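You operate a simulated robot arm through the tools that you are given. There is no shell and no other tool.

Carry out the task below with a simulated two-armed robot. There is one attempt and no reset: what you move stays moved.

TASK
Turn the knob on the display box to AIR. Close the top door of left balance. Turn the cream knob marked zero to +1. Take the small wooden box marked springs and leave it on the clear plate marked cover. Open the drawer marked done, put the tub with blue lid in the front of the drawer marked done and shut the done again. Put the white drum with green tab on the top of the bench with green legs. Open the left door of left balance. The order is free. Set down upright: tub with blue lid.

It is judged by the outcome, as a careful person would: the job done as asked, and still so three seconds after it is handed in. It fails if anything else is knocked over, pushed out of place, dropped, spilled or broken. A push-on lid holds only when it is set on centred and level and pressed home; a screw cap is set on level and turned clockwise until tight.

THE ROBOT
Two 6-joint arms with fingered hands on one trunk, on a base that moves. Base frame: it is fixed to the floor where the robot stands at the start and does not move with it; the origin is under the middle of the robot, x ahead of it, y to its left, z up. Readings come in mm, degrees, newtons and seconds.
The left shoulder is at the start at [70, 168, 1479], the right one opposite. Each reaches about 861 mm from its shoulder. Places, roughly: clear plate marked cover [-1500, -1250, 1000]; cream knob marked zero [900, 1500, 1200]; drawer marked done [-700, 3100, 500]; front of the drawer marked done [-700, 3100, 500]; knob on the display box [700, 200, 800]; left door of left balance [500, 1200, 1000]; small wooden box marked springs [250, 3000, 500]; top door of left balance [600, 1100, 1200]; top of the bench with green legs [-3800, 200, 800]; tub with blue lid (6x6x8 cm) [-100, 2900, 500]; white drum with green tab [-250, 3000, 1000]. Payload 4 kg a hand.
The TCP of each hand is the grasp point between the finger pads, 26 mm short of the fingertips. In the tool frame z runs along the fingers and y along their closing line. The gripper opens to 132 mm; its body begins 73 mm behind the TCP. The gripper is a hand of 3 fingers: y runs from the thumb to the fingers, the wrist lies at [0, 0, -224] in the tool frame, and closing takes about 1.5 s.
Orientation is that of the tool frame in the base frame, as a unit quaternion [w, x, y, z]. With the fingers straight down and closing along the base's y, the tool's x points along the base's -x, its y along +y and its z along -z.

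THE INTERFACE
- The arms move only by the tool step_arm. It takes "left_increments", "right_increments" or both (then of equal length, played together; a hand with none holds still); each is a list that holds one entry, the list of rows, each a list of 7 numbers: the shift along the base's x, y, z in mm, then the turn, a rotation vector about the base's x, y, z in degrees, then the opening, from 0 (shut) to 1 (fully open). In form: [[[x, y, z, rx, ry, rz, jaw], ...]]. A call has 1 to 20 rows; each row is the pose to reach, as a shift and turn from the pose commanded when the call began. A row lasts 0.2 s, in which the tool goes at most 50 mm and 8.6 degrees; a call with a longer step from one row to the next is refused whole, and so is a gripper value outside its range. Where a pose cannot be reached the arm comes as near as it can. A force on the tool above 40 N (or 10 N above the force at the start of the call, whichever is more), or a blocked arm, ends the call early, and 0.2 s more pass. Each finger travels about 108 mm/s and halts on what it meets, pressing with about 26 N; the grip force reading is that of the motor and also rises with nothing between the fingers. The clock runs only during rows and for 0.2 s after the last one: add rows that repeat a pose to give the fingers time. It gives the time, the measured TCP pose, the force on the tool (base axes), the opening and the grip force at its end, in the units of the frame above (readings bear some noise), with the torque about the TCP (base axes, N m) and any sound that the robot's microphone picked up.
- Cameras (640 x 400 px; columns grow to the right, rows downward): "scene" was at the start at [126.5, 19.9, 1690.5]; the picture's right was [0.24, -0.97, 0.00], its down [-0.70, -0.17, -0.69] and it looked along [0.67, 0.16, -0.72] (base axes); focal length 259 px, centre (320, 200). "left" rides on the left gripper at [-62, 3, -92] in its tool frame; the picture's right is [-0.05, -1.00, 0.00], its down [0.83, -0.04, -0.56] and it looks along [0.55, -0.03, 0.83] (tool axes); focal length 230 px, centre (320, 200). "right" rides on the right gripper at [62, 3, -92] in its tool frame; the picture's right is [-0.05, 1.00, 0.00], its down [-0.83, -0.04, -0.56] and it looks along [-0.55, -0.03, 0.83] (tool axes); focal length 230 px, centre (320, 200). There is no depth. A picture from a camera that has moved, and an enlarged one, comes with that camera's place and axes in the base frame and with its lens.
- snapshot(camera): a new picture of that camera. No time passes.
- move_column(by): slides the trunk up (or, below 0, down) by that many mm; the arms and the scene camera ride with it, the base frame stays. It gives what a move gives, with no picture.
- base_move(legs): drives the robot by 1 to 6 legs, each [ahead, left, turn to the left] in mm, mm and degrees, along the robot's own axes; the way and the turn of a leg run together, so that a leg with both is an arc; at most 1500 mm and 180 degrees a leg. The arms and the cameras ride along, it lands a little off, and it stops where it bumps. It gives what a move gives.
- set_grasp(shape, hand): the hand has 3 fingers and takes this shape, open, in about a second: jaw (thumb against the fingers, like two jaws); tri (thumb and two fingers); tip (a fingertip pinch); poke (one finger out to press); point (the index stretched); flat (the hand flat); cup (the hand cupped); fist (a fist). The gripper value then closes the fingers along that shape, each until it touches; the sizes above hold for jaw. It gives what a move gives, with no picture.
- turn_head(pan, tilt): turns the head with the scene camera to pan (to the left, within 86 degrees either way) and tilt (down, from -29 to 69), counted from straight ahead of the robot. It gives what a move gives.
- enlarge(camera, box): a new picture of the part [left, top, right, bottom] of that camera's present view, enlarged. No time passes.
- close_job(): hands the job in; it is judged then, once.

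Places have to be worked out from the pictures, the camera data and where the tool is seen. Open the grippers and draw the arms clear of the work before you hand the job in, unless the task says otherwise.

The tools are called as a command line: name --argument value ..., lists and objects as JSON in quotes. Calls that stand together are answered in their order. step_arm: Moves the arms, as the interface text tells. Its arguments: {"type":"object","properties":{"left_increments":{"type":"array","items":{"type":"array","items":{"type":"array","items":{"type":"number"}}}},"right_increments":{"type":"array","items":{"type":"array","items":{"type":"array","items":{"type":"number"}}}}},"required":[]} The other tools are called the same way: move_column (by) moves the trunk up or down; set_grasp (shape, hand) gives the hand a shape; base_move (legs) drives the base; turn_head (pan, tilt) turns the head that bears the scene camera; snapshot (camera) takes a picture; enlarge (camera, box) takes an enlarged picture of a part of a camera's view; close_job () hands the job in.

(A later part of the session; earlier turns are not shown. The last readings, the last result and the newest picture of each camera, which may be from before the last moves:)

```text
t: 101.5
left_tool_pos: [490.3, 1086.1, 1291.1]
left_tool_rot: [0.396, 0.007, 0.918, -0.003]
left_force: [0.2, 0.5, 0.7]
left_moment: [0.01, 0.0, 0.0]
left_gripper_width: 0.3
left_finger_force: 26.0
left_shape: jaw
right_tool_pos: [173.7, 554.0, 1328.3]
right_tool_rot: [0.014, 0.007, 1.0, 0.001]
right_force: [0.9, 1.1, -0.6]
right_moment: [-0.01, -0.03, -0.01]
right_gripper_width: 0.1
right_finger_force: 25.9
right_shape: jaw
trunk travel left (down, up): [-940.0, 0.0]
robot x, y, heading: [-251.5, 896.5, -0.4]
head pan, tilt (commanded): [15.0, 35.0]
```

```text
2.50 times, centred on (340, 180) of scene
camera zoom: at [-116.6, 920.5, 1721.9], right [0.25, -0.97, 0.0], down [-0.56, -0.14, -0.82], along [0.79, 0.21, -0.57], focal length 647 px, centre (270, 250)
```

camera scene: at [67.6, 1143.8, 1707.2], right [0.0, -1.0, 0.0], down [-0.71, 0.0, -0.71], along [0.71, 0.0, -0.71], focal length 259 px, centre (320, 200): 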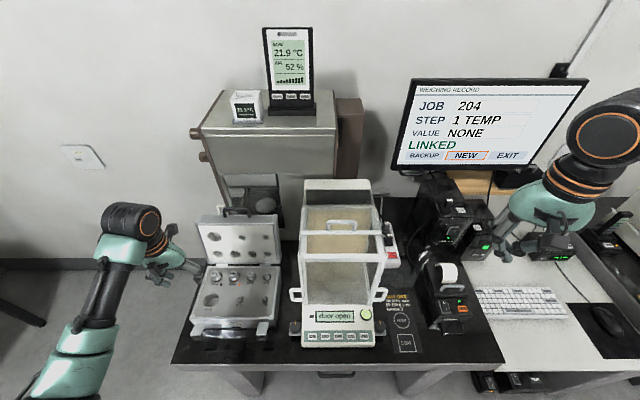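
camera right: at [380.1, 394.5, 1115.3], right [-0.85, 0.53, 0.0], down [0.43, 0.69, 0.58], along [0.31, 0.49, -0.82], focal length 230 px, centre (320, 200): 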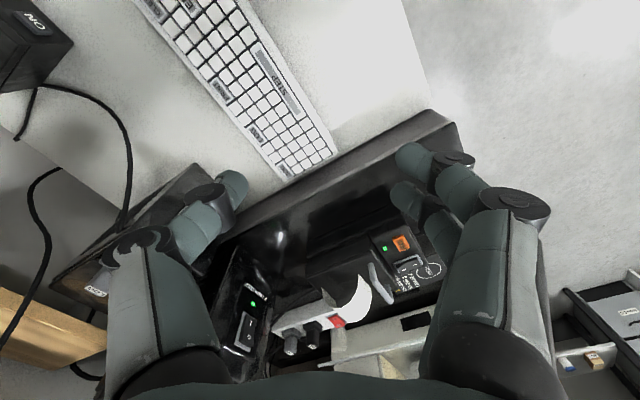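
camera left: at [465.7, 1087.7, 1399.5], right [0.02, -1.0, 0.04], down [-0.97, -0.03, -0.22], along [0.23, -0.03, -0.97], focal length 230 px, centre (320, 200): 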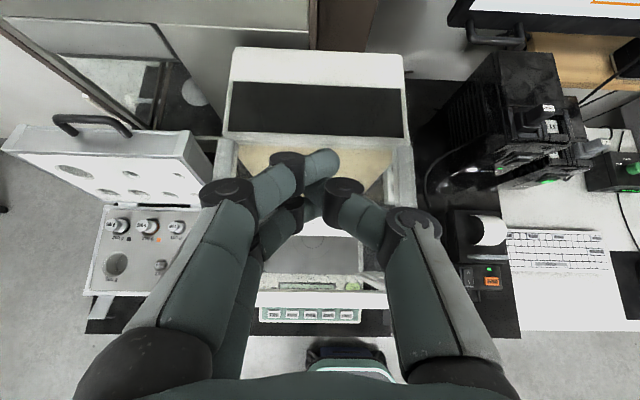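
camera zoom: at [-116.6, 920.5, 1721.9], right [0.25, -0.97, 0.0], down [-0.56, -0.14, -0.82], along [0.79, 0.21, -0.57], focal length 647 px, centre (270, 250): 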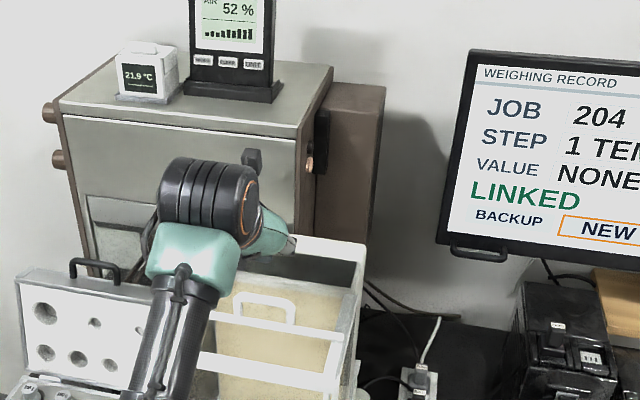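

The handle is seen at x≈476–490, y 1050–1116. The two fingers spread ±12 mm along the tilt, so I shift a bit further back (TCP x≈512) and descend to z≈1228 behind the loop.

step_arm --left_increments '[[[22, -1, 0, 0, 0, 0, 0], [22, -1, -20, 0, 0, 0, 0], [22, -1, -40, 0, 0, 0, 0], [22, -1, -52, 0, 0, 0, 0], [22, -1, -62, 0, 0, 0, 0]]]'

snapshot --camera "left"

enlarge --camera "scene" --box '[240, 100, 440, 260]'

```text
t: 102.7
left_tool_pos: [512.4, 1086.0, 1229.1]
left_tool_rot: [0.396, 0.006, 0.918, -0.002]
left_force: [0.5, -0.4, -0.5]
left_moment: [-0.01, 0.01, 0.0]
left_gripper_width: 0.1
left_finger_force: 25.7
left_shape: jaw
right_tool_pos: [174.7, 553.4, 1328.1]
right_tool_rot: [0.015, 0.006, 1.0, 0.0]
right_force: [0.4, 0.5, 0.3]
right_moment: [-0.01, 0.02, 0.01]
right_gripper_width: 0.0
right_finger_force: 25.7
right_shape: jaw
trunk travel left (down, up): [-940.0, 0.0]
robot x, y, heading: [-252.0, 899.5, -0.4]
head pan, tilt (commanded): [15.0, 35.0]
```

```text
taken
camera left: at [487.3, 1088.0, 1337.5], right [0.02, -1.0, 0.04], down [-0.97, -0.03, -0.22], along [0.22, -0.03, -0.97], focal length 230 px, centre (320, 200)
```

left: 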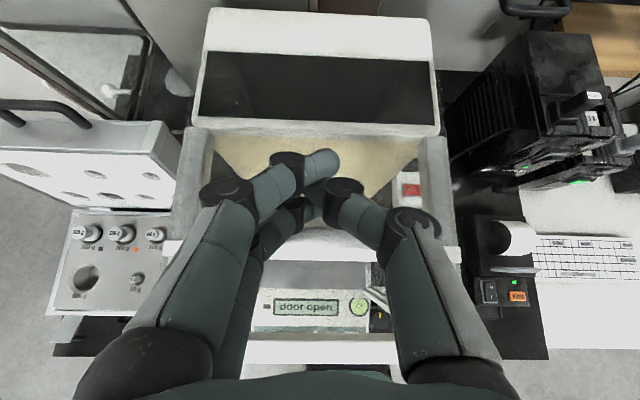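

```text
2.50 times, centred on (340, 180) of scene
camera zoom: at [-116.1, 920.6, 1721.9], right [0.25, -0.97, 0.0], down [-0.56, -0.14, -0.82], along [0.79, 0.21, -0.57], focal length 647 px, centre (270, 250)
```

zoom: 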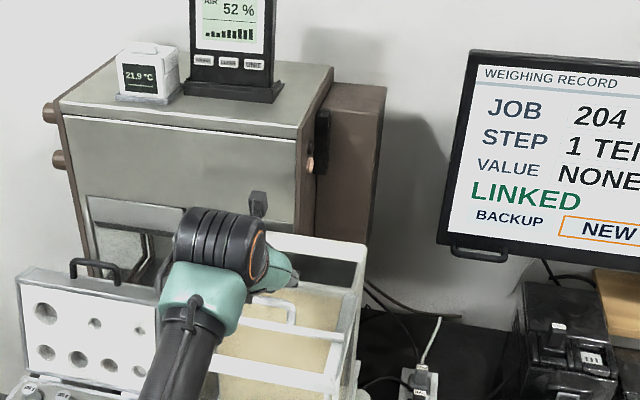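

No contact yet. The wrist view suggests the top is lower than I thought (top surface ≈1158, loop top ≈1194, x≈500). I enlarge the wrist view to confirm where the loop is.

enlarge --camera "left" --box '[230, 130, 430, 290]'

turn_head --pan 25 --tilt 35

snapshot --camera "scene"

```text
2.50 times, centred on (330, 210) of left
camera zoom: at [487.3, 1088.0, 1337.5], right [0.02, -1.0, 0.04], down [-0.97, -0.03, -0.22], along [0.22, -0.03, -0.97], focal length 575 px, centre (295, 175)
```

zoom: 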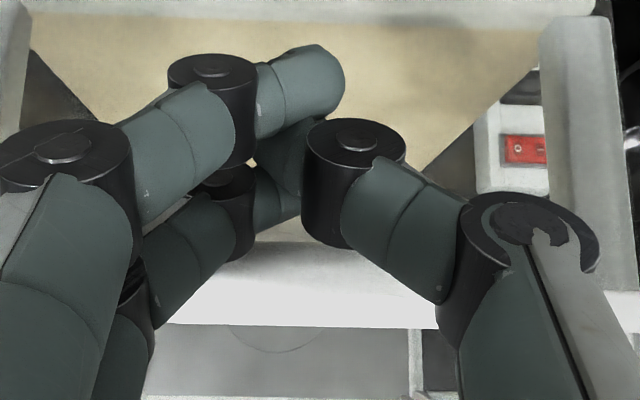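

```text
t: 103.4
left_tool_pos: [512.4, 1086.6, 1229.6]
left_tool_rot: [0.397, 0.006, 0.918, -0.003]
left_force: [0.5, 0.5, 1.0]
left_moment: [0.0, 0.03, 0.0]
left_gripper_width: 0.0
left_finger_force: 25.9
left_shape: jaw
right_tool_pos: [172.5, 555.1, 1329.3]
right_tool_rot: [0.014, 0.007, 1.0, 0.001]
right_force: [0.0, -0.3, 0.1]
right_moment: [-0.02, 0.0, 0.01]
right_gripper_width: 0.0
right_finger_force: 25.9
right_shape: jaw
trunk travel left (down, up): [-940.0, 0.0]
robot x, y, heading: [-248.2, 895.8, -0.1]
head pan, tilt (commanded): [25.0, 35.0]
```

```text
taken
camera scene: at [-121.7, 935.1, 1722.0], right [0.42, -0.91, 0.0], down [-0.52, -0.24, -0.82], along [0.74, 0.34, -0.57], focal length 259 px, centre (320, 200)
```

scene: 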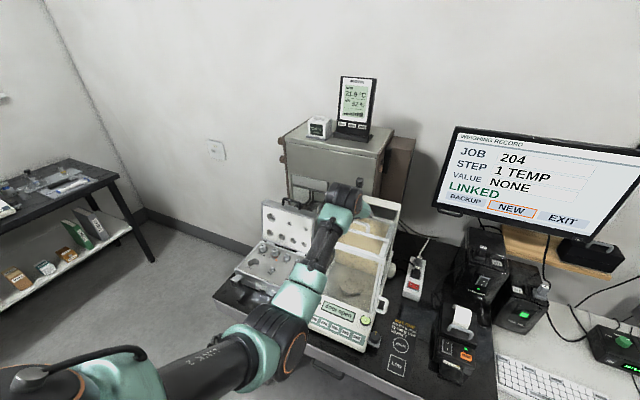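

The loop's rear edge is at x≈501, top z≈1194. I move back 28 mm, down 23 mm to get behind it, then start pulling toward the robot.

step_arm --left_increments '[[[14, 0, 0, 0, 0, 0, 0], [28, 0, 0, 0, 0, 0, 0], [28, 0, -12, 0, 0, 0, 0], [28, 0, -23, 0, 0, 0, 0], [18, 0, -23, 0, 0, 0, 0], [8, 0, -23, 0, 0, 0, 0], [0, 0, -23, 0, 0, 0, 0], [-8, 0, -23, 0, 0, 0, 0]]]'

snapshot --camera "left"

enlarge --camera "scene" --box '[240, 160, 440, 360]'

```text
t: 105.2
left_tool_pos: [504.6, 1085.2, 1204.5]
left_tool_rot: [0.397, 0.007, 0.918, -0.003]
left_force: [2.0, -0.8, 1.2]
left_moment: [0.0, 0.0, -0.04]
left_gripper_width: 0.0
left_finger_force: 25.9
left_shape: jaw
right_tool_pos: [173.5, 553.9, 1329.2]
right_tool_rot: [0.014, 0.006, 1.0, 0.001]
right_force: [0.2, -0.4, -0.6]
right_moment: [-0.01, -0.01, -0.02]
right_gripper_width: 0.0
right_finger_force: 26.1
right_shape: jaw
trunk travel left (down, up): [-940.0, 0.0]
robot x, y, heading: [-254.0, 899.4, -0.3]
head pan, tilt (commanded): [25.0, 35.0]
```

```text
taken
camera left: at [480.2, 1087.5, 1313.8], right [0.02, -1.0, 0.04], down [-0.97, -0.03, -0.23], along [0.23, -0.03, -0.97], focal length 230 px, centre (320, 200)
```

left: 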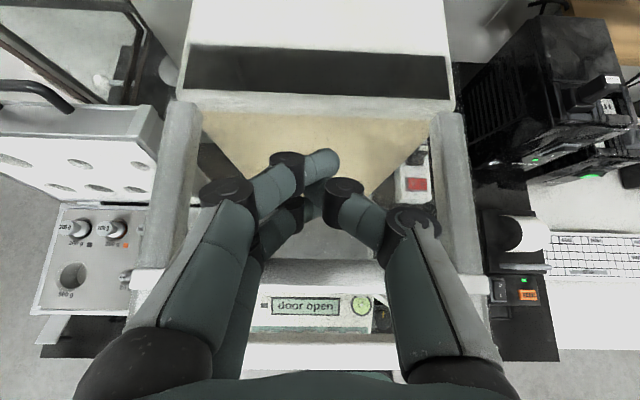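

```text
2.00 times, centred on (340, 260) of scene
camera zoom: at [-122.2, 934.9, 1722.0], right [0.42, -0.91, 0.0], down [-0.52, -0.24, -0.82], along [0.74, 0.34, -0.57], focal length 517 px, centre (280, 80)
```

zoom: 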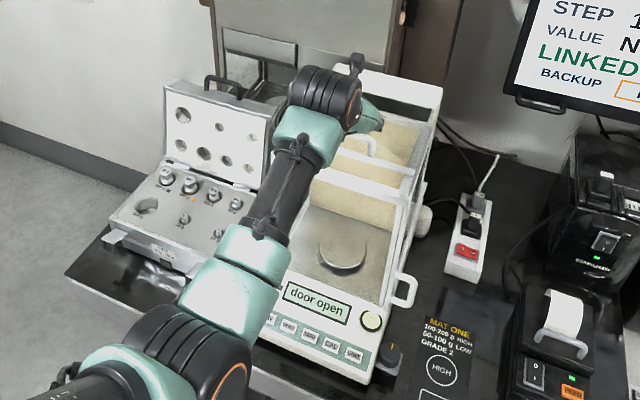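

The force is small and the door bar appears to have moved with the finger (now x≈466 vs front bar ≈425). I keep pulling another 34 mm and look.

step_arm --left_increments '[[[-8, 0, 0, 0, 0, 0, 0], [-16, 0, 0, 0, 0, 0, 0], [-23, 0, 0, 0, 0, 0, 0], [-29, 0, 0, 0, 0, 0, 0], [-34, 0, 0, 0, 0, 0, 0]]]'

snapshot --camera "left"

enlarge --camera "scene" --box '[240, 160, 440, 360]'

```text
t: 106.4
left_tool_pos: [471.3, 1085.1, 1205.0]
left_tool_rot: [0.397, 0.007, 0.918, -0.003]
left_force: [-0.7, 0.2, 1.0]
left_moment: [0.02, 0.03, -0.02]
left_gripper_width: 0.0
left_finger_force: 26.0
left_shape: jaw
right_tool_pos: [173.7, 554.2, 1328.6]
right_tool_rot: [0.014, 0.006, 1.0, 0.001]
right_force: [-0.7, -0.1, -0.8]
right_moment: [0.02, 0.0, -0.01]
right_gripper_width: 0.0
right_finger_force: 26.0
right_shape: jaw
trunk travel left (down, up): [-940.0, 0.0]
robot x, y, heading: [-251.6, 896.5, -0.6]
head pan, tilt (commanded): [25.0, 35.0]
```

```text
taken
camera left: at [446.0, 1088.0, 1314.3], right [0.02, -1.0, 0.04], down [-0.97, -0.03, -0.22], along [0.23, -0.03, -0.97], focal length 230 px, centre (320, 200)
```

left: 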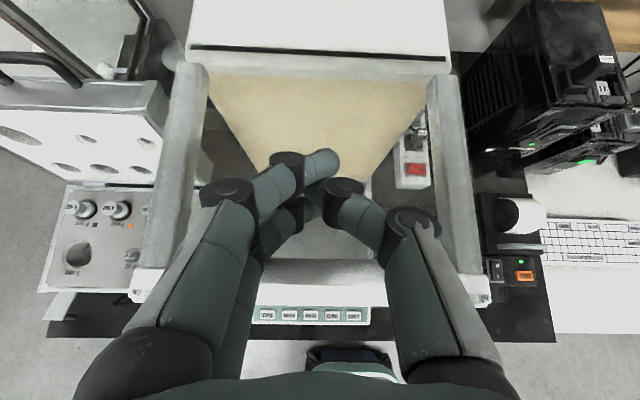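

```text
2.00 times, centred on (340, 260) of scene
camera zoom: at [-122.2, 935.1, 1722.0], right [0.42, -0.91, 0.0], down [-0.52, -0.24, -0.82], along [0.74, 0.34, -0.57], focal length 517 px, centre (280, 80)
```

zoom: 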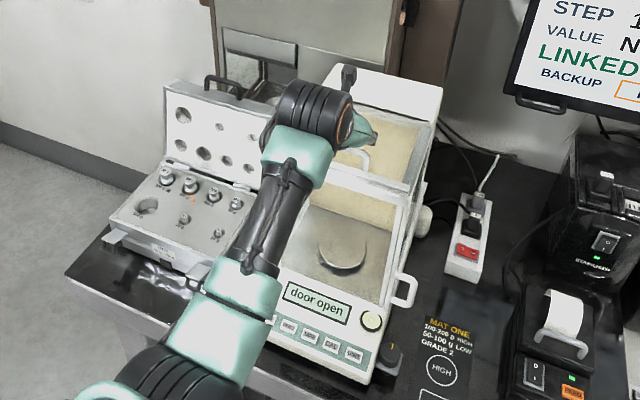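

The door followed smoothly with negligible force; the rear dark gap is nearly gone. I pull a further 15 mm in small steps until it seats.

step_arm --left_increments '[[[-3, 0, 0, 0, 0, 0, 0], [-6, 0, 0, 0, 0, 0, 0], [-9, 0, 0, 0, 0, 0, 0], [-12, 0, 0, 0, 0, 0, 0], [-15, 0, 0, 0, 0, 0, 0]]]'

snapshot --camera "left"

enlarge --camera "scene" --box '[240, 160, 440, 360]'

```text
t: 107.6
left_tool_pos: [460.0, 1084.2, 1205.3]
left_tool_rot: [0.398, 0.007, 0.917, -0.003]
left_force: [10.8, 1.7, 3.3]
left_moment: [0.08, 0.1, -0.32]
left_gripper_width: 0.0
left_finger_force: 25.7
left_shape: jaw
right_tool_pos: [175.7, 554.1, 1328.1]
right_tool_rot: [0.013, 0.006, 1.0, 0.001]
right_force: [-0.3, -0.7, -0.1]
right_moment: [0.01, 0.02, 0.01]
right_gripper_width: 0.0
right_finger_force: 26.2
right_shape: jaw
trunk travel left (down, up): [-940.0, 0.0]
robot x, y, heading: [-253.3, 898.5, -0.6]
head pan, tilt (commanded): [25.0, 35.0]
```

```text
taken
camera left: at [434.4, 1087.9, 1314.4], right [0.02, -1.0, 0.04], down [-0.97, -0.03, -0.23], along [0.23, -0.03, -0.97], focal length 230 px, centre (320, 200)
```

left: 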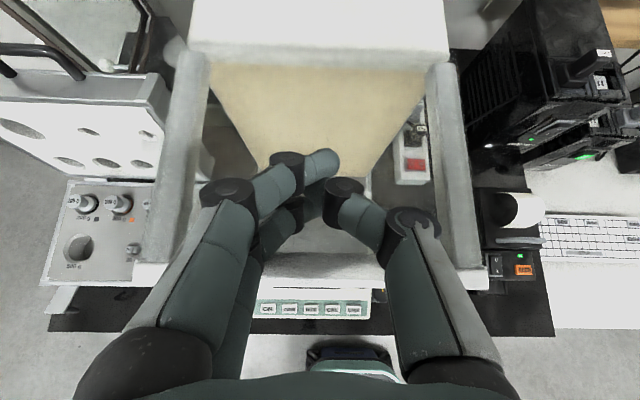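

```text
2.00 times, centred on (340, 260) of scene
camera zoom: at [-118.4, 935.3, 1721.8], right [0.42, -0.91, 0.0], down [-0.52, -0.24, -0.82], along [0.74, 0.34, -0.58], focal length 517 px, centre (280, 80)
```

zoom: 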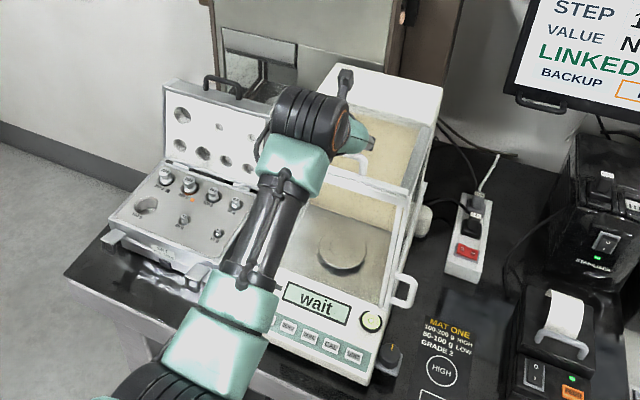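

The display switched from "door open" to "wait" and the force rose to ~11 N: the top door is closed. I back the fingers off the handle (+x), lift up and retreat.

step_arm --left_increments '[[[10, 0, 0, 0, 0, 0, 0], [18, 0, 0, 0, 0, 0, 0], [18, 0, 25, 0, 0, 0, 0], [18, 0, 50, 0, 0, 0, 0], [18, 0, 80, 0, 0, 0, 0], [0, 0, 85, 0, 0, 0, 0], [-40, 0, 85, 0, 0, 0, 0], [-80, 10, 85, 0, 0, 0, 0], [-120, 25, 85, 0, 0, 0, 0], [-150, 40, 85, 0, 0, 0, 0]]]'

enlarge --camera "scene" --box '[240, 160, 440, 360]'

snapshot --camera "left"

```text
t: 109.8
left_tool_pos: [303.6, 1126.8, 1292.1]
left_tool_rot: [0.397, 0.007, 0.918, -0.003]
left_force: [0.2, -0.5, 0.7]
left_moment: [-0.01, 0.0, -0.06]
left_gripper_width: 0.0
left_finger_force: 25.9
left_shape: jaw
right_tool_pos: [171.9, 554.3, 1329.6]
right_tool_rot: [0.015, 0.006, 1.0, 0.0]
right_force: [-0.3, 0.3, 0.0]
right_moment: [-0.01, -0.04, -0.03]
right_gripper_width: 0.3
right_finger_force: 26.3
right_shape: jaw
trunk travel left (down, up): [-940.0, 0.0]
robot x, y, heading: [-251.0, 899.7, -0.4]
head pan, tilt (commanded): [25.0, 35.0]
```

```text
2.00 times, centred on (340, 260) of scene
camera zoom: at [-123.8, 936.5, 1722.1], right [0.42, -0.91, 0.0], down [-0.52, -0.24, -0.82], along [0.75, 0.34, -0.57], focal length 517 px, centre (280, 80)
```

zoom: 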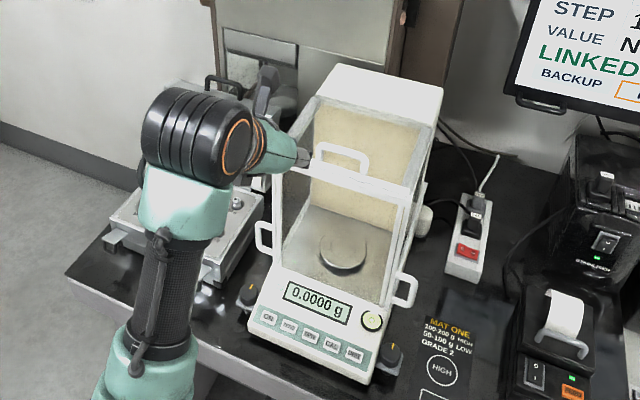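

```text
taken
camera left: at [279.5, 1129.1, 1400.8], right [0.02, -1.0, 0.04], down [-0.97, -0.03, -0.23], along [0.23, -0.03, -0.97], focal length 230 px, centre (320, 200)
```

left: 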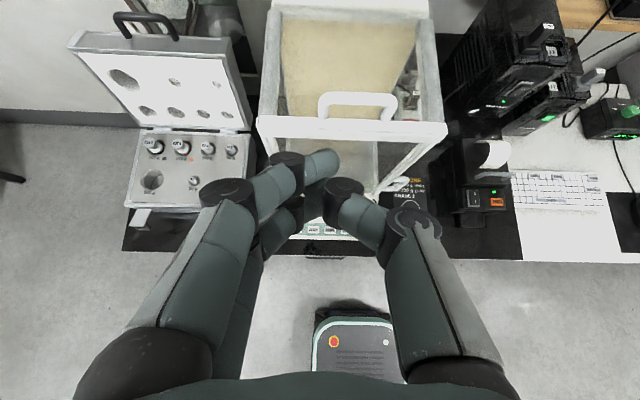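

The left balance reads 0.0000 g with the top door closed. Next I return the left hand to fingers-down tuck, then shift the base closer for pushing the left door's handle.

step_arm --left_increments '[[[-10, 10, -15, 0, 4, 0, 0], [-20, 20, -30, 0, 8, 0, 0], [-30, 30, -45, 0, 12, 0, 0], [-40, 40, -60, 0, 16, 0, 0], [-50, 50, -75, 0, 20, 0, 0], [-60, 60, -90, 0, 24, 0, 0], [-70, 70, -105, 0, 28, 0, 0], [-80, 80, -120, 0, 32, 0, 0], [-90, 90, -135, 0, 36, 0, 0], [-95, 100, -150, 0, 40, 0, 0], [-100, 110, -165, 0, 44, 0, 0], [-100, 120, -175, 0, 46.7, 0, 0]]]'

base_move --legs '[[190, 120, 0.4]]'

turn_head --pan 25 --tilt 50

snapshot --camera "scene"

snapshot --camera "left"

```text
t: 112.4
left_tool_pos: [205.6, 1249.1, 1108.0]
left_tool_rot: [0.002, 0.005, 1.0, -0.006]
left_force: [-0.3, 1.0, 0.5]
left_moment: [-0.02, 0.03, -0.01]
left_gripper_width: 0.3
left_finger_force: 25.7
left_shape: jaw
left hand out of reach, approached as far as the arm can: row 11, 12
right_tool_pos: [174.2, 555.4, 1329.0]
right_tool_rot: [0.014, 0.006, 1.0, 0.0]
right_force: [-0.6, 0.0, -0.4]
right_moment: [-0.02, 0.02, -0.01]
right_gripper_width: 0.0
right_finger_force: 25.8
right_shape: jaw
trunk travel left (down, up): [-940.0, 0.0]
robot x, y, heading: [-250.7, 901.2, -0.4]
head pan, tilt (commanded): [25.0, 35.0]
```

```text
t: 114.2
left_tool_pos: [393.3, 1362.9, 1112.7]
left_tool_rot: [0.003, 0.004, 1.0, -0.005]
left_force: [-0.6, -0.3, 0.1]
left_moment: [0.03, -0.04, -0.01]
left_gripper_width: 0.1
left_finger_force: 25.7
left_shape: jaw
right_tool_pos: [362.0, 667.0, 1329.0]
right_tool_rot: [0.015, 0.004, 1.0, 0.002]
right_force: [0.2, 1.3, 0.2]
right_moment: [0.03, -0.04, -0.02]
right_gripper_width: 0.1
right_finger_force: 25.8
right_shape: jaw
trunk travel left (down, up): [-940.0, 0.0]
robot x, y, heading: [-60.4, 1014.5, -0.4]
head pan, tilt (commanded): [25.0, 35.0]
```

```text
t: 114.9
left_tool_pos: [395.4, 1364.3, 1108.8]
left_tool_rot: [0.002, 0.003, 1.0, -0.007]
left_force: [0.0, 0.1, 0.4]
left_moment: [-0.02, -0.02, 0.01]
left_gripper_width: 0.2
left_finger_force: 25.9
left_shape: jaw
right_tool_pos: [366.2, 670.5, 1329.4]
right_tool_rot: [0.014, 0.005, 1.0, 0.001]
right_force: [-0.1, 0.7, -0.4]
right_moment: [0.01, 0.01, -0.03]
right_gripper_width: 0.0
right_finger_force: 25.9
right_shape: jaw
trunk travel left (down, up): [-940.0, 0.0]
robot x, y, heading: [-61.6, 1012.8, -0.3]
head pan, tilt (commanded): [25.0, 50.0]
```

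```text
taken
camera scene: at [59.4, 1045.4, 1700.3], right [0.42, -0.91, 0.0], down [-0.7, -0.32, -0.64], along [0.58, 0.27, -0.77], focal length 259 px, centre (320, 200)
```

scene: 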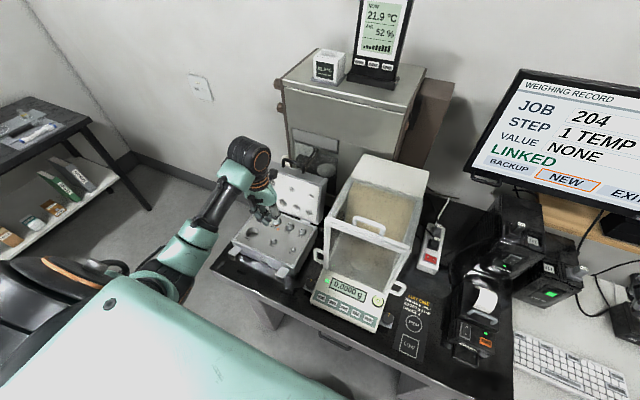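

```text
taken
camera left: at [456.5, 1367.5, 1202.3], right [0.04, -1.0, 0.01], down [-0.83, -0.03, 0.55], along [-0.55, -0.03, -0.83], focal length 230 px, centre (320, 200)
```

left: 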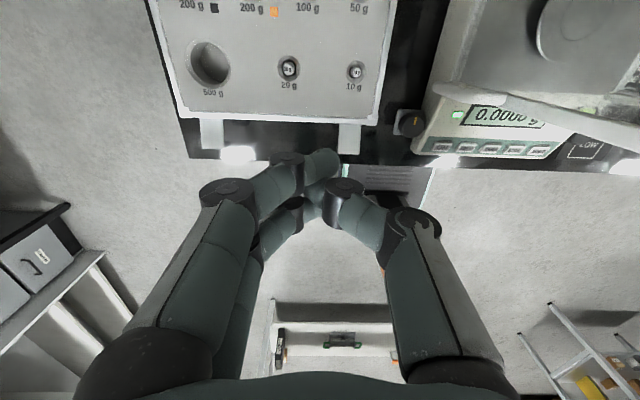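

I enlarge the handle region in both views.

enlarge --camera "left" --box '[380, 20, 580, 160]'

enlarge --camera "scene" --box '[270, 150, 420, 340]'

```text
2.86 times, centred on (480, 90) of left
camera zoom: at [456.5, 1367.5, 1202.3], right [0.04, -1.0, 0.01], down [-0.83, -0.03, 0.55], along [-0.55, -0.03, -0.83], focal length 657 px, centre (-137, 514)
```

zoom: 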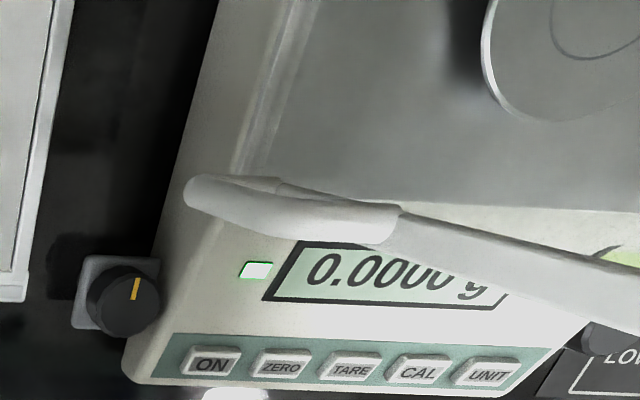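

```text
2.11 times, centred on (345, 245) of scene
camera zoom: at [59.4, 1045.4, 1700.3], right [0.42, -0.91, 0.0], down [-0.7, -0.32, -0.64], along [0.58, 0.27, -0.77], focal length 544 px, centre (267, 105)
```

zoom: 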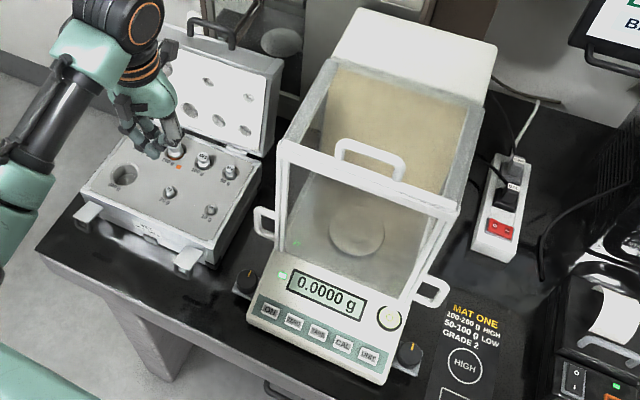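

The left handle's outer bar is at about [432, 1236, z 860–952] with a narrow corridor between balance wall (y≈1200) and weight case lid (y≈1276, x>565). I back the base 50 mm and reorient the left hand so it points forward-down with its thin side facing the balance.

base_move --legs '[[-50, 0, 0.3]]'

step_arm --left_increments '[[[3, -6, -8, -3.2, -2.5, 5.9, 0], [6, -12, -16, -6.4, -4.9, 11.8, 0], [9, -18, -24, -9.6, -7.4, 17.7, 0], [12, -24, -32, -12.7, -9.8, 23.6, 0], [15, -30, -40, -15.9, -12.3, 29.5, 0], [18, -36, -48, -19.1, -14.7, 35.4, 0], [21, -42, -56, -22.3, -17.2, 41.3, 0], [24, -48, -64, -25.5, -19.6, 47.2, 0], [27, -54, -72, -28.7, -22.1, 53.1, 0], [30, -60, -80, -31.8, -24.5, 59, 0], [33, -66, -88, -35, -27, 64.9, 0], [36, -72, -96, -38.2, -29.4, 70.8, 0]]]'

snapshot --camera "left"

snapshot --camera "scene"

```text
t: 115.8
left_tool_pos: [354.3, 1367.8, 1103.5]
left_tool_rot: [-0.003, 0.001, 1.0, -0.006]
left_force: [0.5, 0.1, -0.9]
left_moment: [0.0, 0.05, 0.01]
left_gripper_width: 0.0
left_finger_force: 25.9
left_shape: jaw
right_tool_pos: [331.1, 673.1, 1324.0]
right_tool_rot: [0.008, 0.002, 1.0, 0.001]
right_force: [1.4, -0.6, -1.1]
right_moment: [0.0, 0.1, 0.0]
right_gripper_width: 0.1
right_finger_force: 26.4
right_shape: jaw
trunk travel left (down, up): [-940.0, 0.0]
robot x, y, heading: [-108.2, 1011.4, 0.2]
head pan, tilt (commanded): [25.0, 50.0]
```

```text
t: 118.5
left_tool_pos: [379.5, 1295.7, 1012.3]
left_tool_rot: [0.239, -0.561, 0.731, -0.306]
left_force: [-0.5, -0.6, 0.1]
left_moment: [0.02, 0.02, -0.03]
left_gripper_width: 0.0
left_finger_force: 25.7
left_shape: jaw
right_tool_pos: [318.7, 671.7, 1329.1]
right_tool_rot: [0.014, 0.002, 1.0, 0.001]
right_force: [0.7, 0.2, 0.8]
right_moment: [0.0, -0.02, 0.01]
right_gripper_width: 0.3
right_finger_force: 25.2
right_shape: jaw
trunk travel left (down, up): [-940.0, 0.0]
robot x, y, heading: [-108.7, 1013.1, 0.3]
head pan, tilt (commanded): [25.0, 50.0]
```

```text
taken
camera left: at [330.0, 1370.6, 1075.7], right [0.69, -0.13, 0.72], down [-0.57, -0.71, 0.41], along [0.45, -0.69, -0.56], focal length 230 px, centre (320, 200)
```

left: 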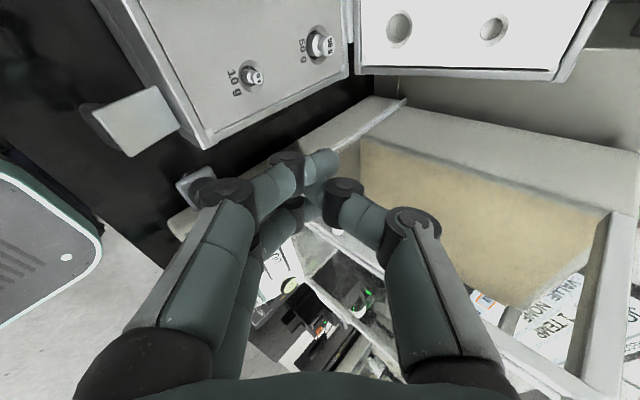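

```text
taken
camera scene: at [9.7, 1045.6, 1700.3], right [0.42, -0.91, 0.0], down [-0.69, -0.32, -0.64], along [0.58, 0.27, -0.77], focal length 259 px, centre (320, 200)
```

scene: 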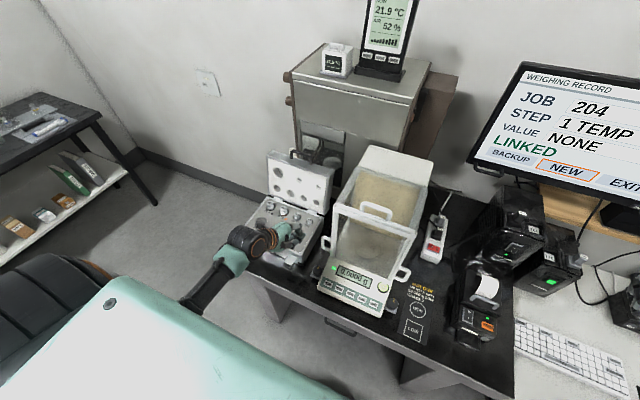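

The reorientation succeeded. I move the fingertips to just in front of the handle (TCP ≈ [383, 1240, 932]) and look again.

step_arm --left_increments '[[[-10, 0, -20, 0, 0, 0, 0], [-10, -10, -40, 0, 0, 0, 0], [-8, -25, -60, 0, 0, 0, 0], [-4, -40, -75, 0, 0, 0, 0], [3, -56, -80, 0, 0, 0, 0]]]'

snapshot --camera "left"

enlarge --camera "scene" --box '[220, 140, 420, 320]'

```text
t: 119.7
left_tool_pos: [382.9, 1237.9, 932.9]
left_tool_rot: [0.239, -0.56, 0.731, -0.306]
left_force: [-0.2, -0.5, -0.4]
left_moment: [0.04, -0.02, 0.01]
left_gripper_width: 0.0
left_finger_force: 25.6
left_shape: jaw
right_tool_pos: [318.6, 671.9, 1329.1]
right_tool_rot: [0.014, 0.002, 1.0, 0.001]
right_force: [0.2, 0.3, -0.8]
right_moment: [-0.01, 0.02, -0.03]
right_gripper_width: 0.0
right_finger_force: 26.0
right_shape: jaw
trunk travel left (down, up): [-940.0, 0.0]
robot x, y, heading: [-110.0, 1015.1, 0.1]
head pan, tilt (commanded): [25.0, 50.0]
```

```text
taken
camera left: at [333.1, 1314.0, 996.7], right [0.69, -0.13, 0.71], down [-0.57, -0.71, 0.41], along [0.45, -0.69, -0.56], focal length 230 px, centre (320, 200)
```

left: 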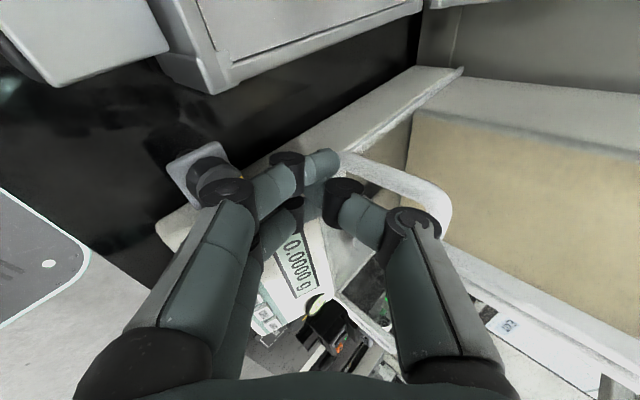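

```text
2.22 times, centred on (320, 230) of scene
camera zoom: at [10.0, 1045.7, 1700.3], right [0.42, -0.91, 0.0], down [-0.69, -0.32, -0.64], along [0.58, 0.27, -0.77], focal length 575 px, centre (320, 133)
```

zoom: 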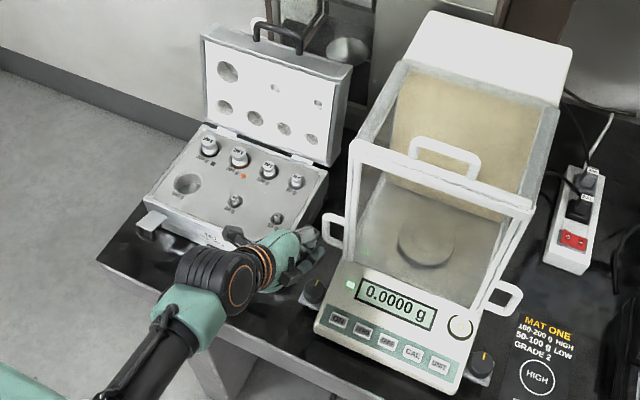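

The handle bar is now visible at about [430, 1228], z 870–970, and the fingertips are at [401, 1233, 915]. I push forward in small steps.

step_arm --left_increments '[[[8, 0, 0, 0, 0, 0, 0], [16, 0, 0, 0, 0, 0, 0], [23, 0, 0, 0, 0, 0, 0], [30, 0, 0, 0, 0, 0, 0], [37, 0, 0, 0, 0, 0, 0], [44, 0, 0, 0, 0, 0, 0]]]'

snapshot --camera "left"

enlarge --camera "scene" --box '[220, 140, 420, 320]'

```text
t: 121.0
left_tool_pos: [427.1, 1240.2, 933.4]
left_tool_rot: [0.239, -0.56, 0.732, -0.306]
left_force: [-0.5, 0.3, -0.4]
left_moment: [-0.01, 0.0, 0.0]
left_gripper_width: 0.0
left_finger_force: 26.1
left_shape: jaw
right_tool_pos: [319.8, 672.9, 1327.3]
right_tool_rot: [0.014, 0.002, 1.0, 0.001]
right_force: [0.3, -0.3, -0.7]
right_moment: [0.03, 0.0, 0.0]
right_gripper_width: 0.0
right_finger_force: 25.8
right_shape: jaw
trunk travel left (down, up): [-940.0, 0.0]
robot x, y, heading: [-108.0, 1016.1, -0.2]
head pan, tilt (commanded): [25.0, 50.0]
```

```text
taken
camera left: at [377.0, 1316.3, 996.8], right [0.69, -0.13, 0.71], down [-0.57, -0.71, 0.41], along [0.45, -0.69, -0.56], focal length 230 px, centre (320, 200)
```

left: 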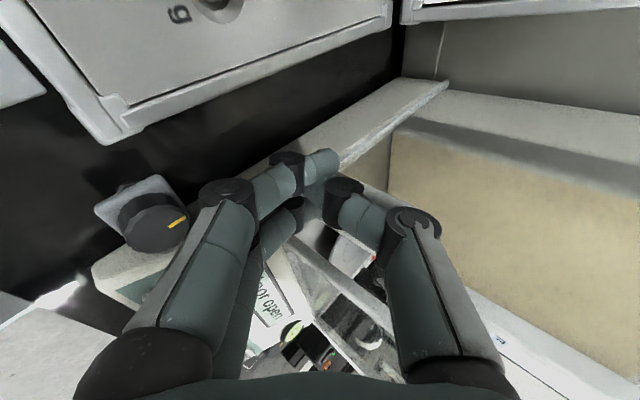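

```text
2.22 times, centred on (320, 230) of scene
camera zoom: at [10.0, 1046.3, 1700.2], right [0.42, -0.91, 0.0], down [-0.69, -0.32, -0.64], along [0.58, 0.27, -0.77], focal length 575 px, centre (320, 133)
```

zoom: 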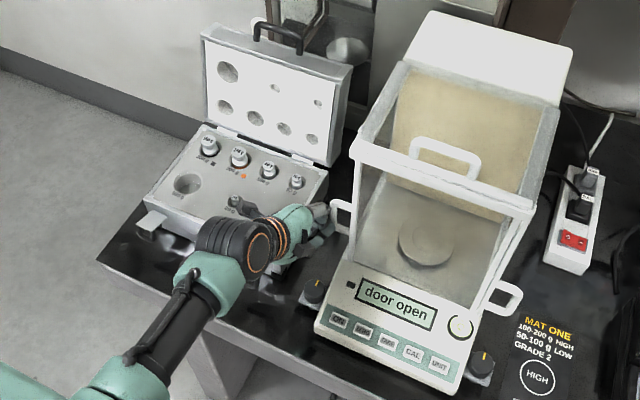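

The display now says "door open": the left door is sliding. I continue pushing another 50 mm.

step_arm --left_increments '[[[8, 0, 0, 0, 0, 0, 0], [16, 0, 0, 0, 0, 0, 0], [24, 0, 0, 0, 0, 0, 0], [32, 0, 0, 0, 0, 0, 0], [40, 0, 0, 0, 0, 0, 0], [50, 0, 0, 0, 0, 0, 0]]]'

snapshot --camera "left"

enlarge --camera "scene" --box '[220, 140, 420, 320]'

```text
t: 122.5
left_tool_pos: [476.4, 1238.4, 933.0]
left_tool_rot: [0.238, -0.56, 0.732, -0.306]
left_force: [-0.9, 0.0, 0.4]
left_moment: [-0.01, 0.01, -0.01]
left_gripper_width: 0.0
left_finger_force: 26.0
left_shape: jaw
right_tool_pos: [318.9, 673.8, 1328.4]
right_tool_rot: [0.013, 0.002, 1.0, 0.002]
right_force: [-0.4, -0.3, -1.0]
right_moment: [-0.01, 0.02, 0.01]
right_gripper_width: 0.0
right_finger_force: 25.6
right_shape: jaw
trunk travel left (down, up): [-940.0, 0.0]
robot x, y, heading: [-107.5, 1013.9, 0.1]
head pan, tilt (commanded): [25.0, 50.0]
```

```text
taken
camera left: at [426.5, 1315.0, 995.9], right [0.69, -0.13, 0.71], down [-0.57, -0.71, 0.41], along [0.45, -0.69, -0.56], focal length 230 px, centre (320, 200)
```

left: 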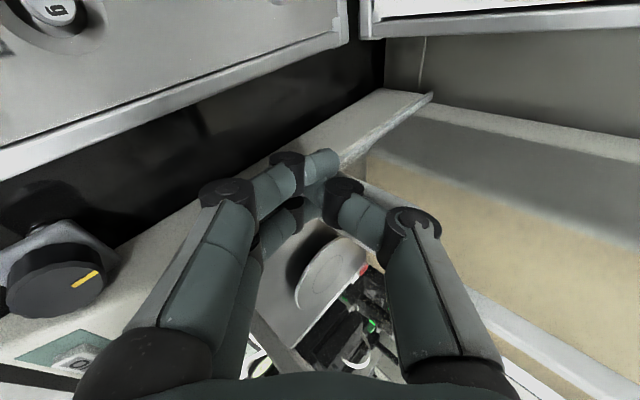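

```text
2.22 times, centred on (320, 230) of scene
camera zoom: at [10.2, 1046.3, 1700.2], right [0.42, -0.91, 0.0], down [-0.69, -0.32, -0.64], along [0.58, 0.27, -0.77], focal length 575 px, centre (320, 133)
```

zoom: 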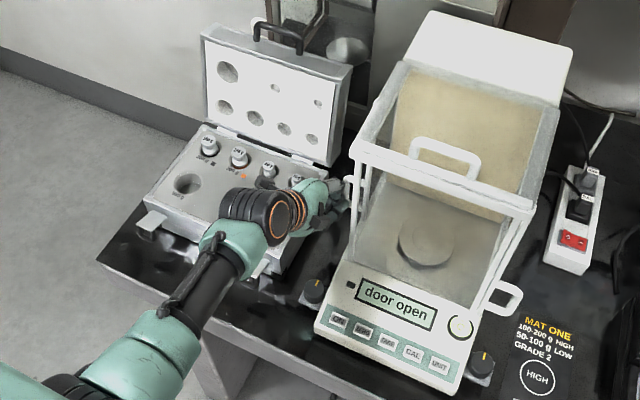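

The door keeps sliding freely. I push another 50 mm.

step_arm --left_increments '[[[8, 0, 0, 0, 0, 0, 0], [16, 0, 0, 0, 0, 0, 0], [24, 0, 0, 0, 0, 0, 0], [32, 0, 0, 0, 0, 0, 0], [40, 0, 0, 0, 0, 0, 0], [50, 0, 0, 0, 0, 0, 0]]]'

snapshot --camera "left"

enlarge --camera "scene" --box '[220, 140, 420, 320]'

```text
t: 123.8
left_tool_pos: [526.9, 1240.2, 932.7]
left_tool_rot: [0.238, -0.561, 0.731, -0.306]
left_force: [-0.5, -0.3, 1.8]
left_moment: [0.01, -0.02, -0.01]
left_gripper_width: 0.0
left_finger_force: 25.5
left_shape: jaw
right_tool_pos: [317.4, 672.0, 1328.7]
right_tool_rot: [0.014, 0.001, 1.0, 0.001]
right_force: [-0.9, 0.0, 0.1]
right_moment: [0.0, 0.01, -0.01]
right_gripper_width: 0.0
right_finger_force: 25.9
right_shape: jaw
trunk travel left (down, up): [-940.0, 0.0]
robot x, y, heading: [-108.1, 1014.0, 0.2]
head pan, tilt (commanded): [25.0, 50.0]
```

```text
taken
camera left: at [476.8, 1315.9, 996.0], right [0.69, -0.13, 0.71], down [-0.57, -0.71, 0.41], along [0.45, -0.69, -0.56], focal length 230 px, centre (320, 200)
```

left: 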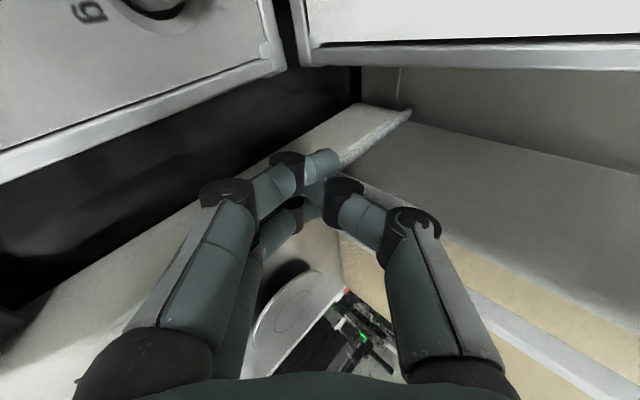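

```text
2.22 times, centred on (320, 230) of scene
camera zoom: at [10.2, 1046.4, 1700.2], right [0.42, -0.91, 0.0], down [-0.69, -0.32, -0.64], along [0.58, 0.27, -0.77], focal length 575 px, centre (320, 133)
```

zoom: 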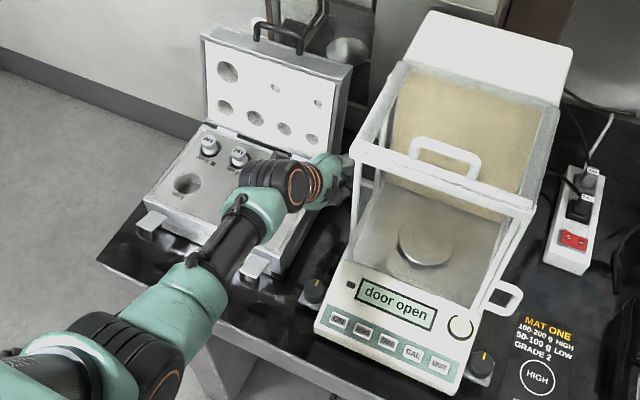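

I enlarge the wrist view to confirm the handle is still being pushed.

enlarge --camera "left" --box '[240, 90, 480, 260]'

enlarge --camera "scene" --box '[300, 160, 380, 230]'

```text
2.35 times, centred on (360, 175) of left
camera zoom: at [476.8, 1315.9, 996.0], right [0.69, -0.13, 0.71], down [-0.57, -0.71, 0.41], along [0.45, -0.69, -0.56], focal length 541 px, centre (226, 259)
```

zoom: 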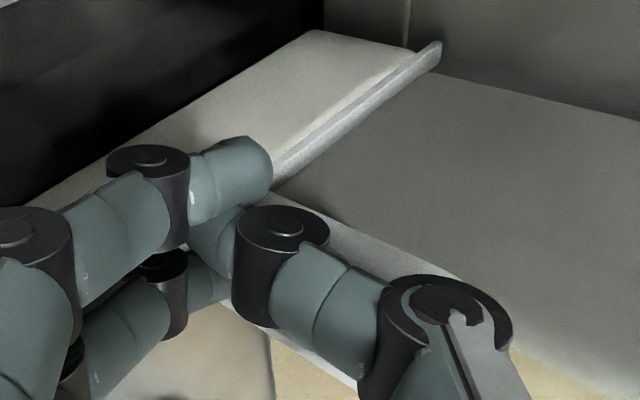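

```text
5.71 times, centred on (340, 195) of scene
camera zoom: at [10.2, 1046.4, 1700.2], right [0.42, -0.91, 0.0], down [-0.69, -0.32, -0.64], along [0.58, 0.27, -0.77], focal length 1478 px, centre (206, 229)
```

zoom: 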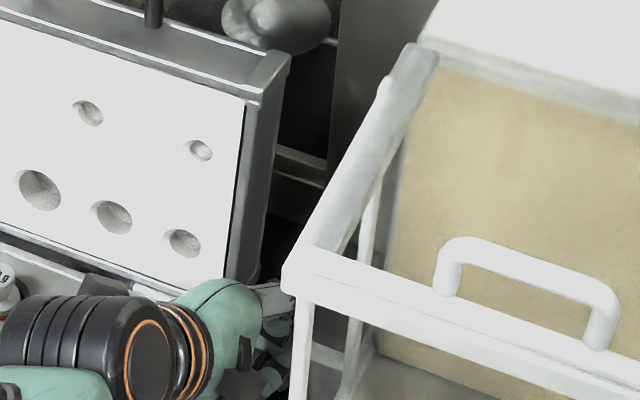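

The white bar behind the fingertips matches the handle, so the door has moved ~125 mm. I push a last 30 mm gently to reach its stop.

step_arm --left_increments '[[[6, 0, 0, 0, 0, 0, 0], [12, 0, 0, 0, 0, 0, 0], [18, 0, 0, 0, 0, 0, 0], [24, 0, 0, 0, 0, 0, 0], [30, 0, 0, 0, 0, 0, 0]]]'

enlarge --camera "scene" --box '[300, 160, 380, 230]'

enlarge --camera "left" --box '[240, 90, 480, 260]'

```text
t: 124.7
left_tool_pos: [530.6, 1237.5, 925.6]
left_tool_rot: [0.23, -0.563, 0.735, -0.3]
left_force: [-32.5, -5.4, 13.3]
left_moment: [-0.28, 0.14, -0.52]
left_gripper_width: 0.0
left_finger_force: 26.3
left_shape: jaw
right_tool_pos: [312.7, 673.1, 1330.7]
right_tool_rot: [0.016, 0.002, 1.0, 0.001]
right_force: [0.7, 0.6, 0.1]
right_moment: [0.0, 0.04, 0.03]
right_gripper_width: 0.1
right_finger_force: 25.9
right_shape: jaw
trunk travel left (down, up): [-940.0, 0.0]
robot x, y, heading: [-108.6, 1010.1, 0.1]
head pan, tilt (commanded): [25.0, 50.0]
stopped in row 4 (left hand): the force on the tool passed its limit at 43 N (the readings are from after the stop); the commanded pose is now the measured one
```

```text
5.71 times, centred on (340, 195) of scene
camera zoom: at [1.6, 1045.7, 1700.9], right [0.43, -0.91, 0.0], down [-0.69, -0.33, -0.65], along [0.58, 0.27, -0.76], focal length 1478 px, centre (206, 229)
```

zoom: 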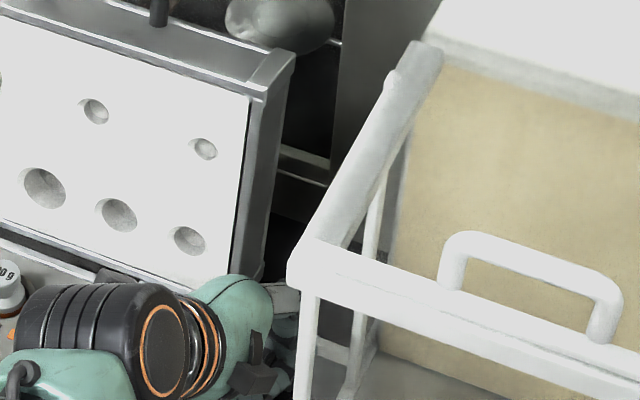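

```text
2.35 times, centred on (360, 175) of left
camera zoom: at [482.6, 1314.1, 990.4], right [0.7, -0.13, 0.7], down [-0.56, -0.71, 0.43], along [0.44, -0.69, -0.57], focal length 541 px, centre (226, 259)
```

zoom: 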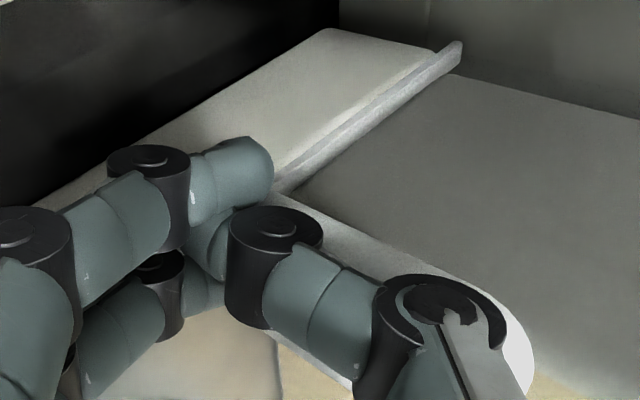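

The door hit its stop (43 N), so it is fully open. I back off and retreat along the same path, then lift.

step_arm --left_increments '[[[-8, 0, 2, 0, 0, 0, 0], [-20, 0, 4, 0, 0, 0, 0], [-45, 2, 6, 0, 0, 0, 0], [-75, 4, 8, 0, 0, 0, 0], [-105, 6, 8, 0, 0, 0, 0], [-135, 8, 8, 0, 0, 0, 0], [-160, 12, 15, 0, 0, 0, 0], [-165, 25, 40, 0, 0, 0, 0], [-165, 45, 70, 0, 0, 0, 0], [-165, 60, 90, 0, 0, 0, 0]]]'

enlarge --camera "scene" --box '[220, 140, 420, 320]'

```text
t: 126.9
left_tool_pos: [373.5, 1300.0, 1016.1]
left_tool_rot: [0.232, -0.563, 0.733, -0.302]
left_force: [-0.3, -0.1, 0.3]
left_moment: [-0.01, -0.02, 0.02]
left_gripper_width: 0.2
left_finger_force: 25.9
left_shape: jaw
right_tool_pos: [318.1, 675.0, 1329.1]
right_tool_rot: [0.014, 0.0, 1.0, 0.0]
right_force: [-0.2, 0.7, -0.2]
right_moment: [-0.02, -0.03, -0.02]
right_gripper_width: 0.0
right_finger_force: 26.2
right_shape: jaw
trunk travel left (down, up): [-940.0, 0.0]
robot x, y, heading: [-111.6, 1010.0, -0.0]
head pan, tilt (commanded): [25.0, 50.0]
```

```text
2.22 times, centred on (320, 230) of scene
camera zoom: at [8.2, 1047.8, 1700.3], right [0.42, -0.91, 0.0], down [-0.69, -0.33, -0.64], along [0.58, 0.27, -0.77], focal length 575 px, centre (320, 133)
```

zoom: 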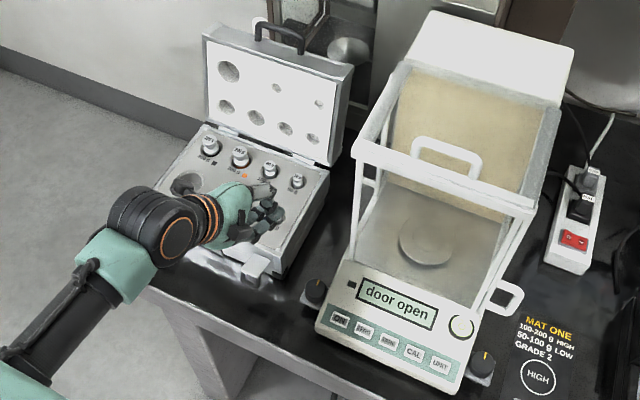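

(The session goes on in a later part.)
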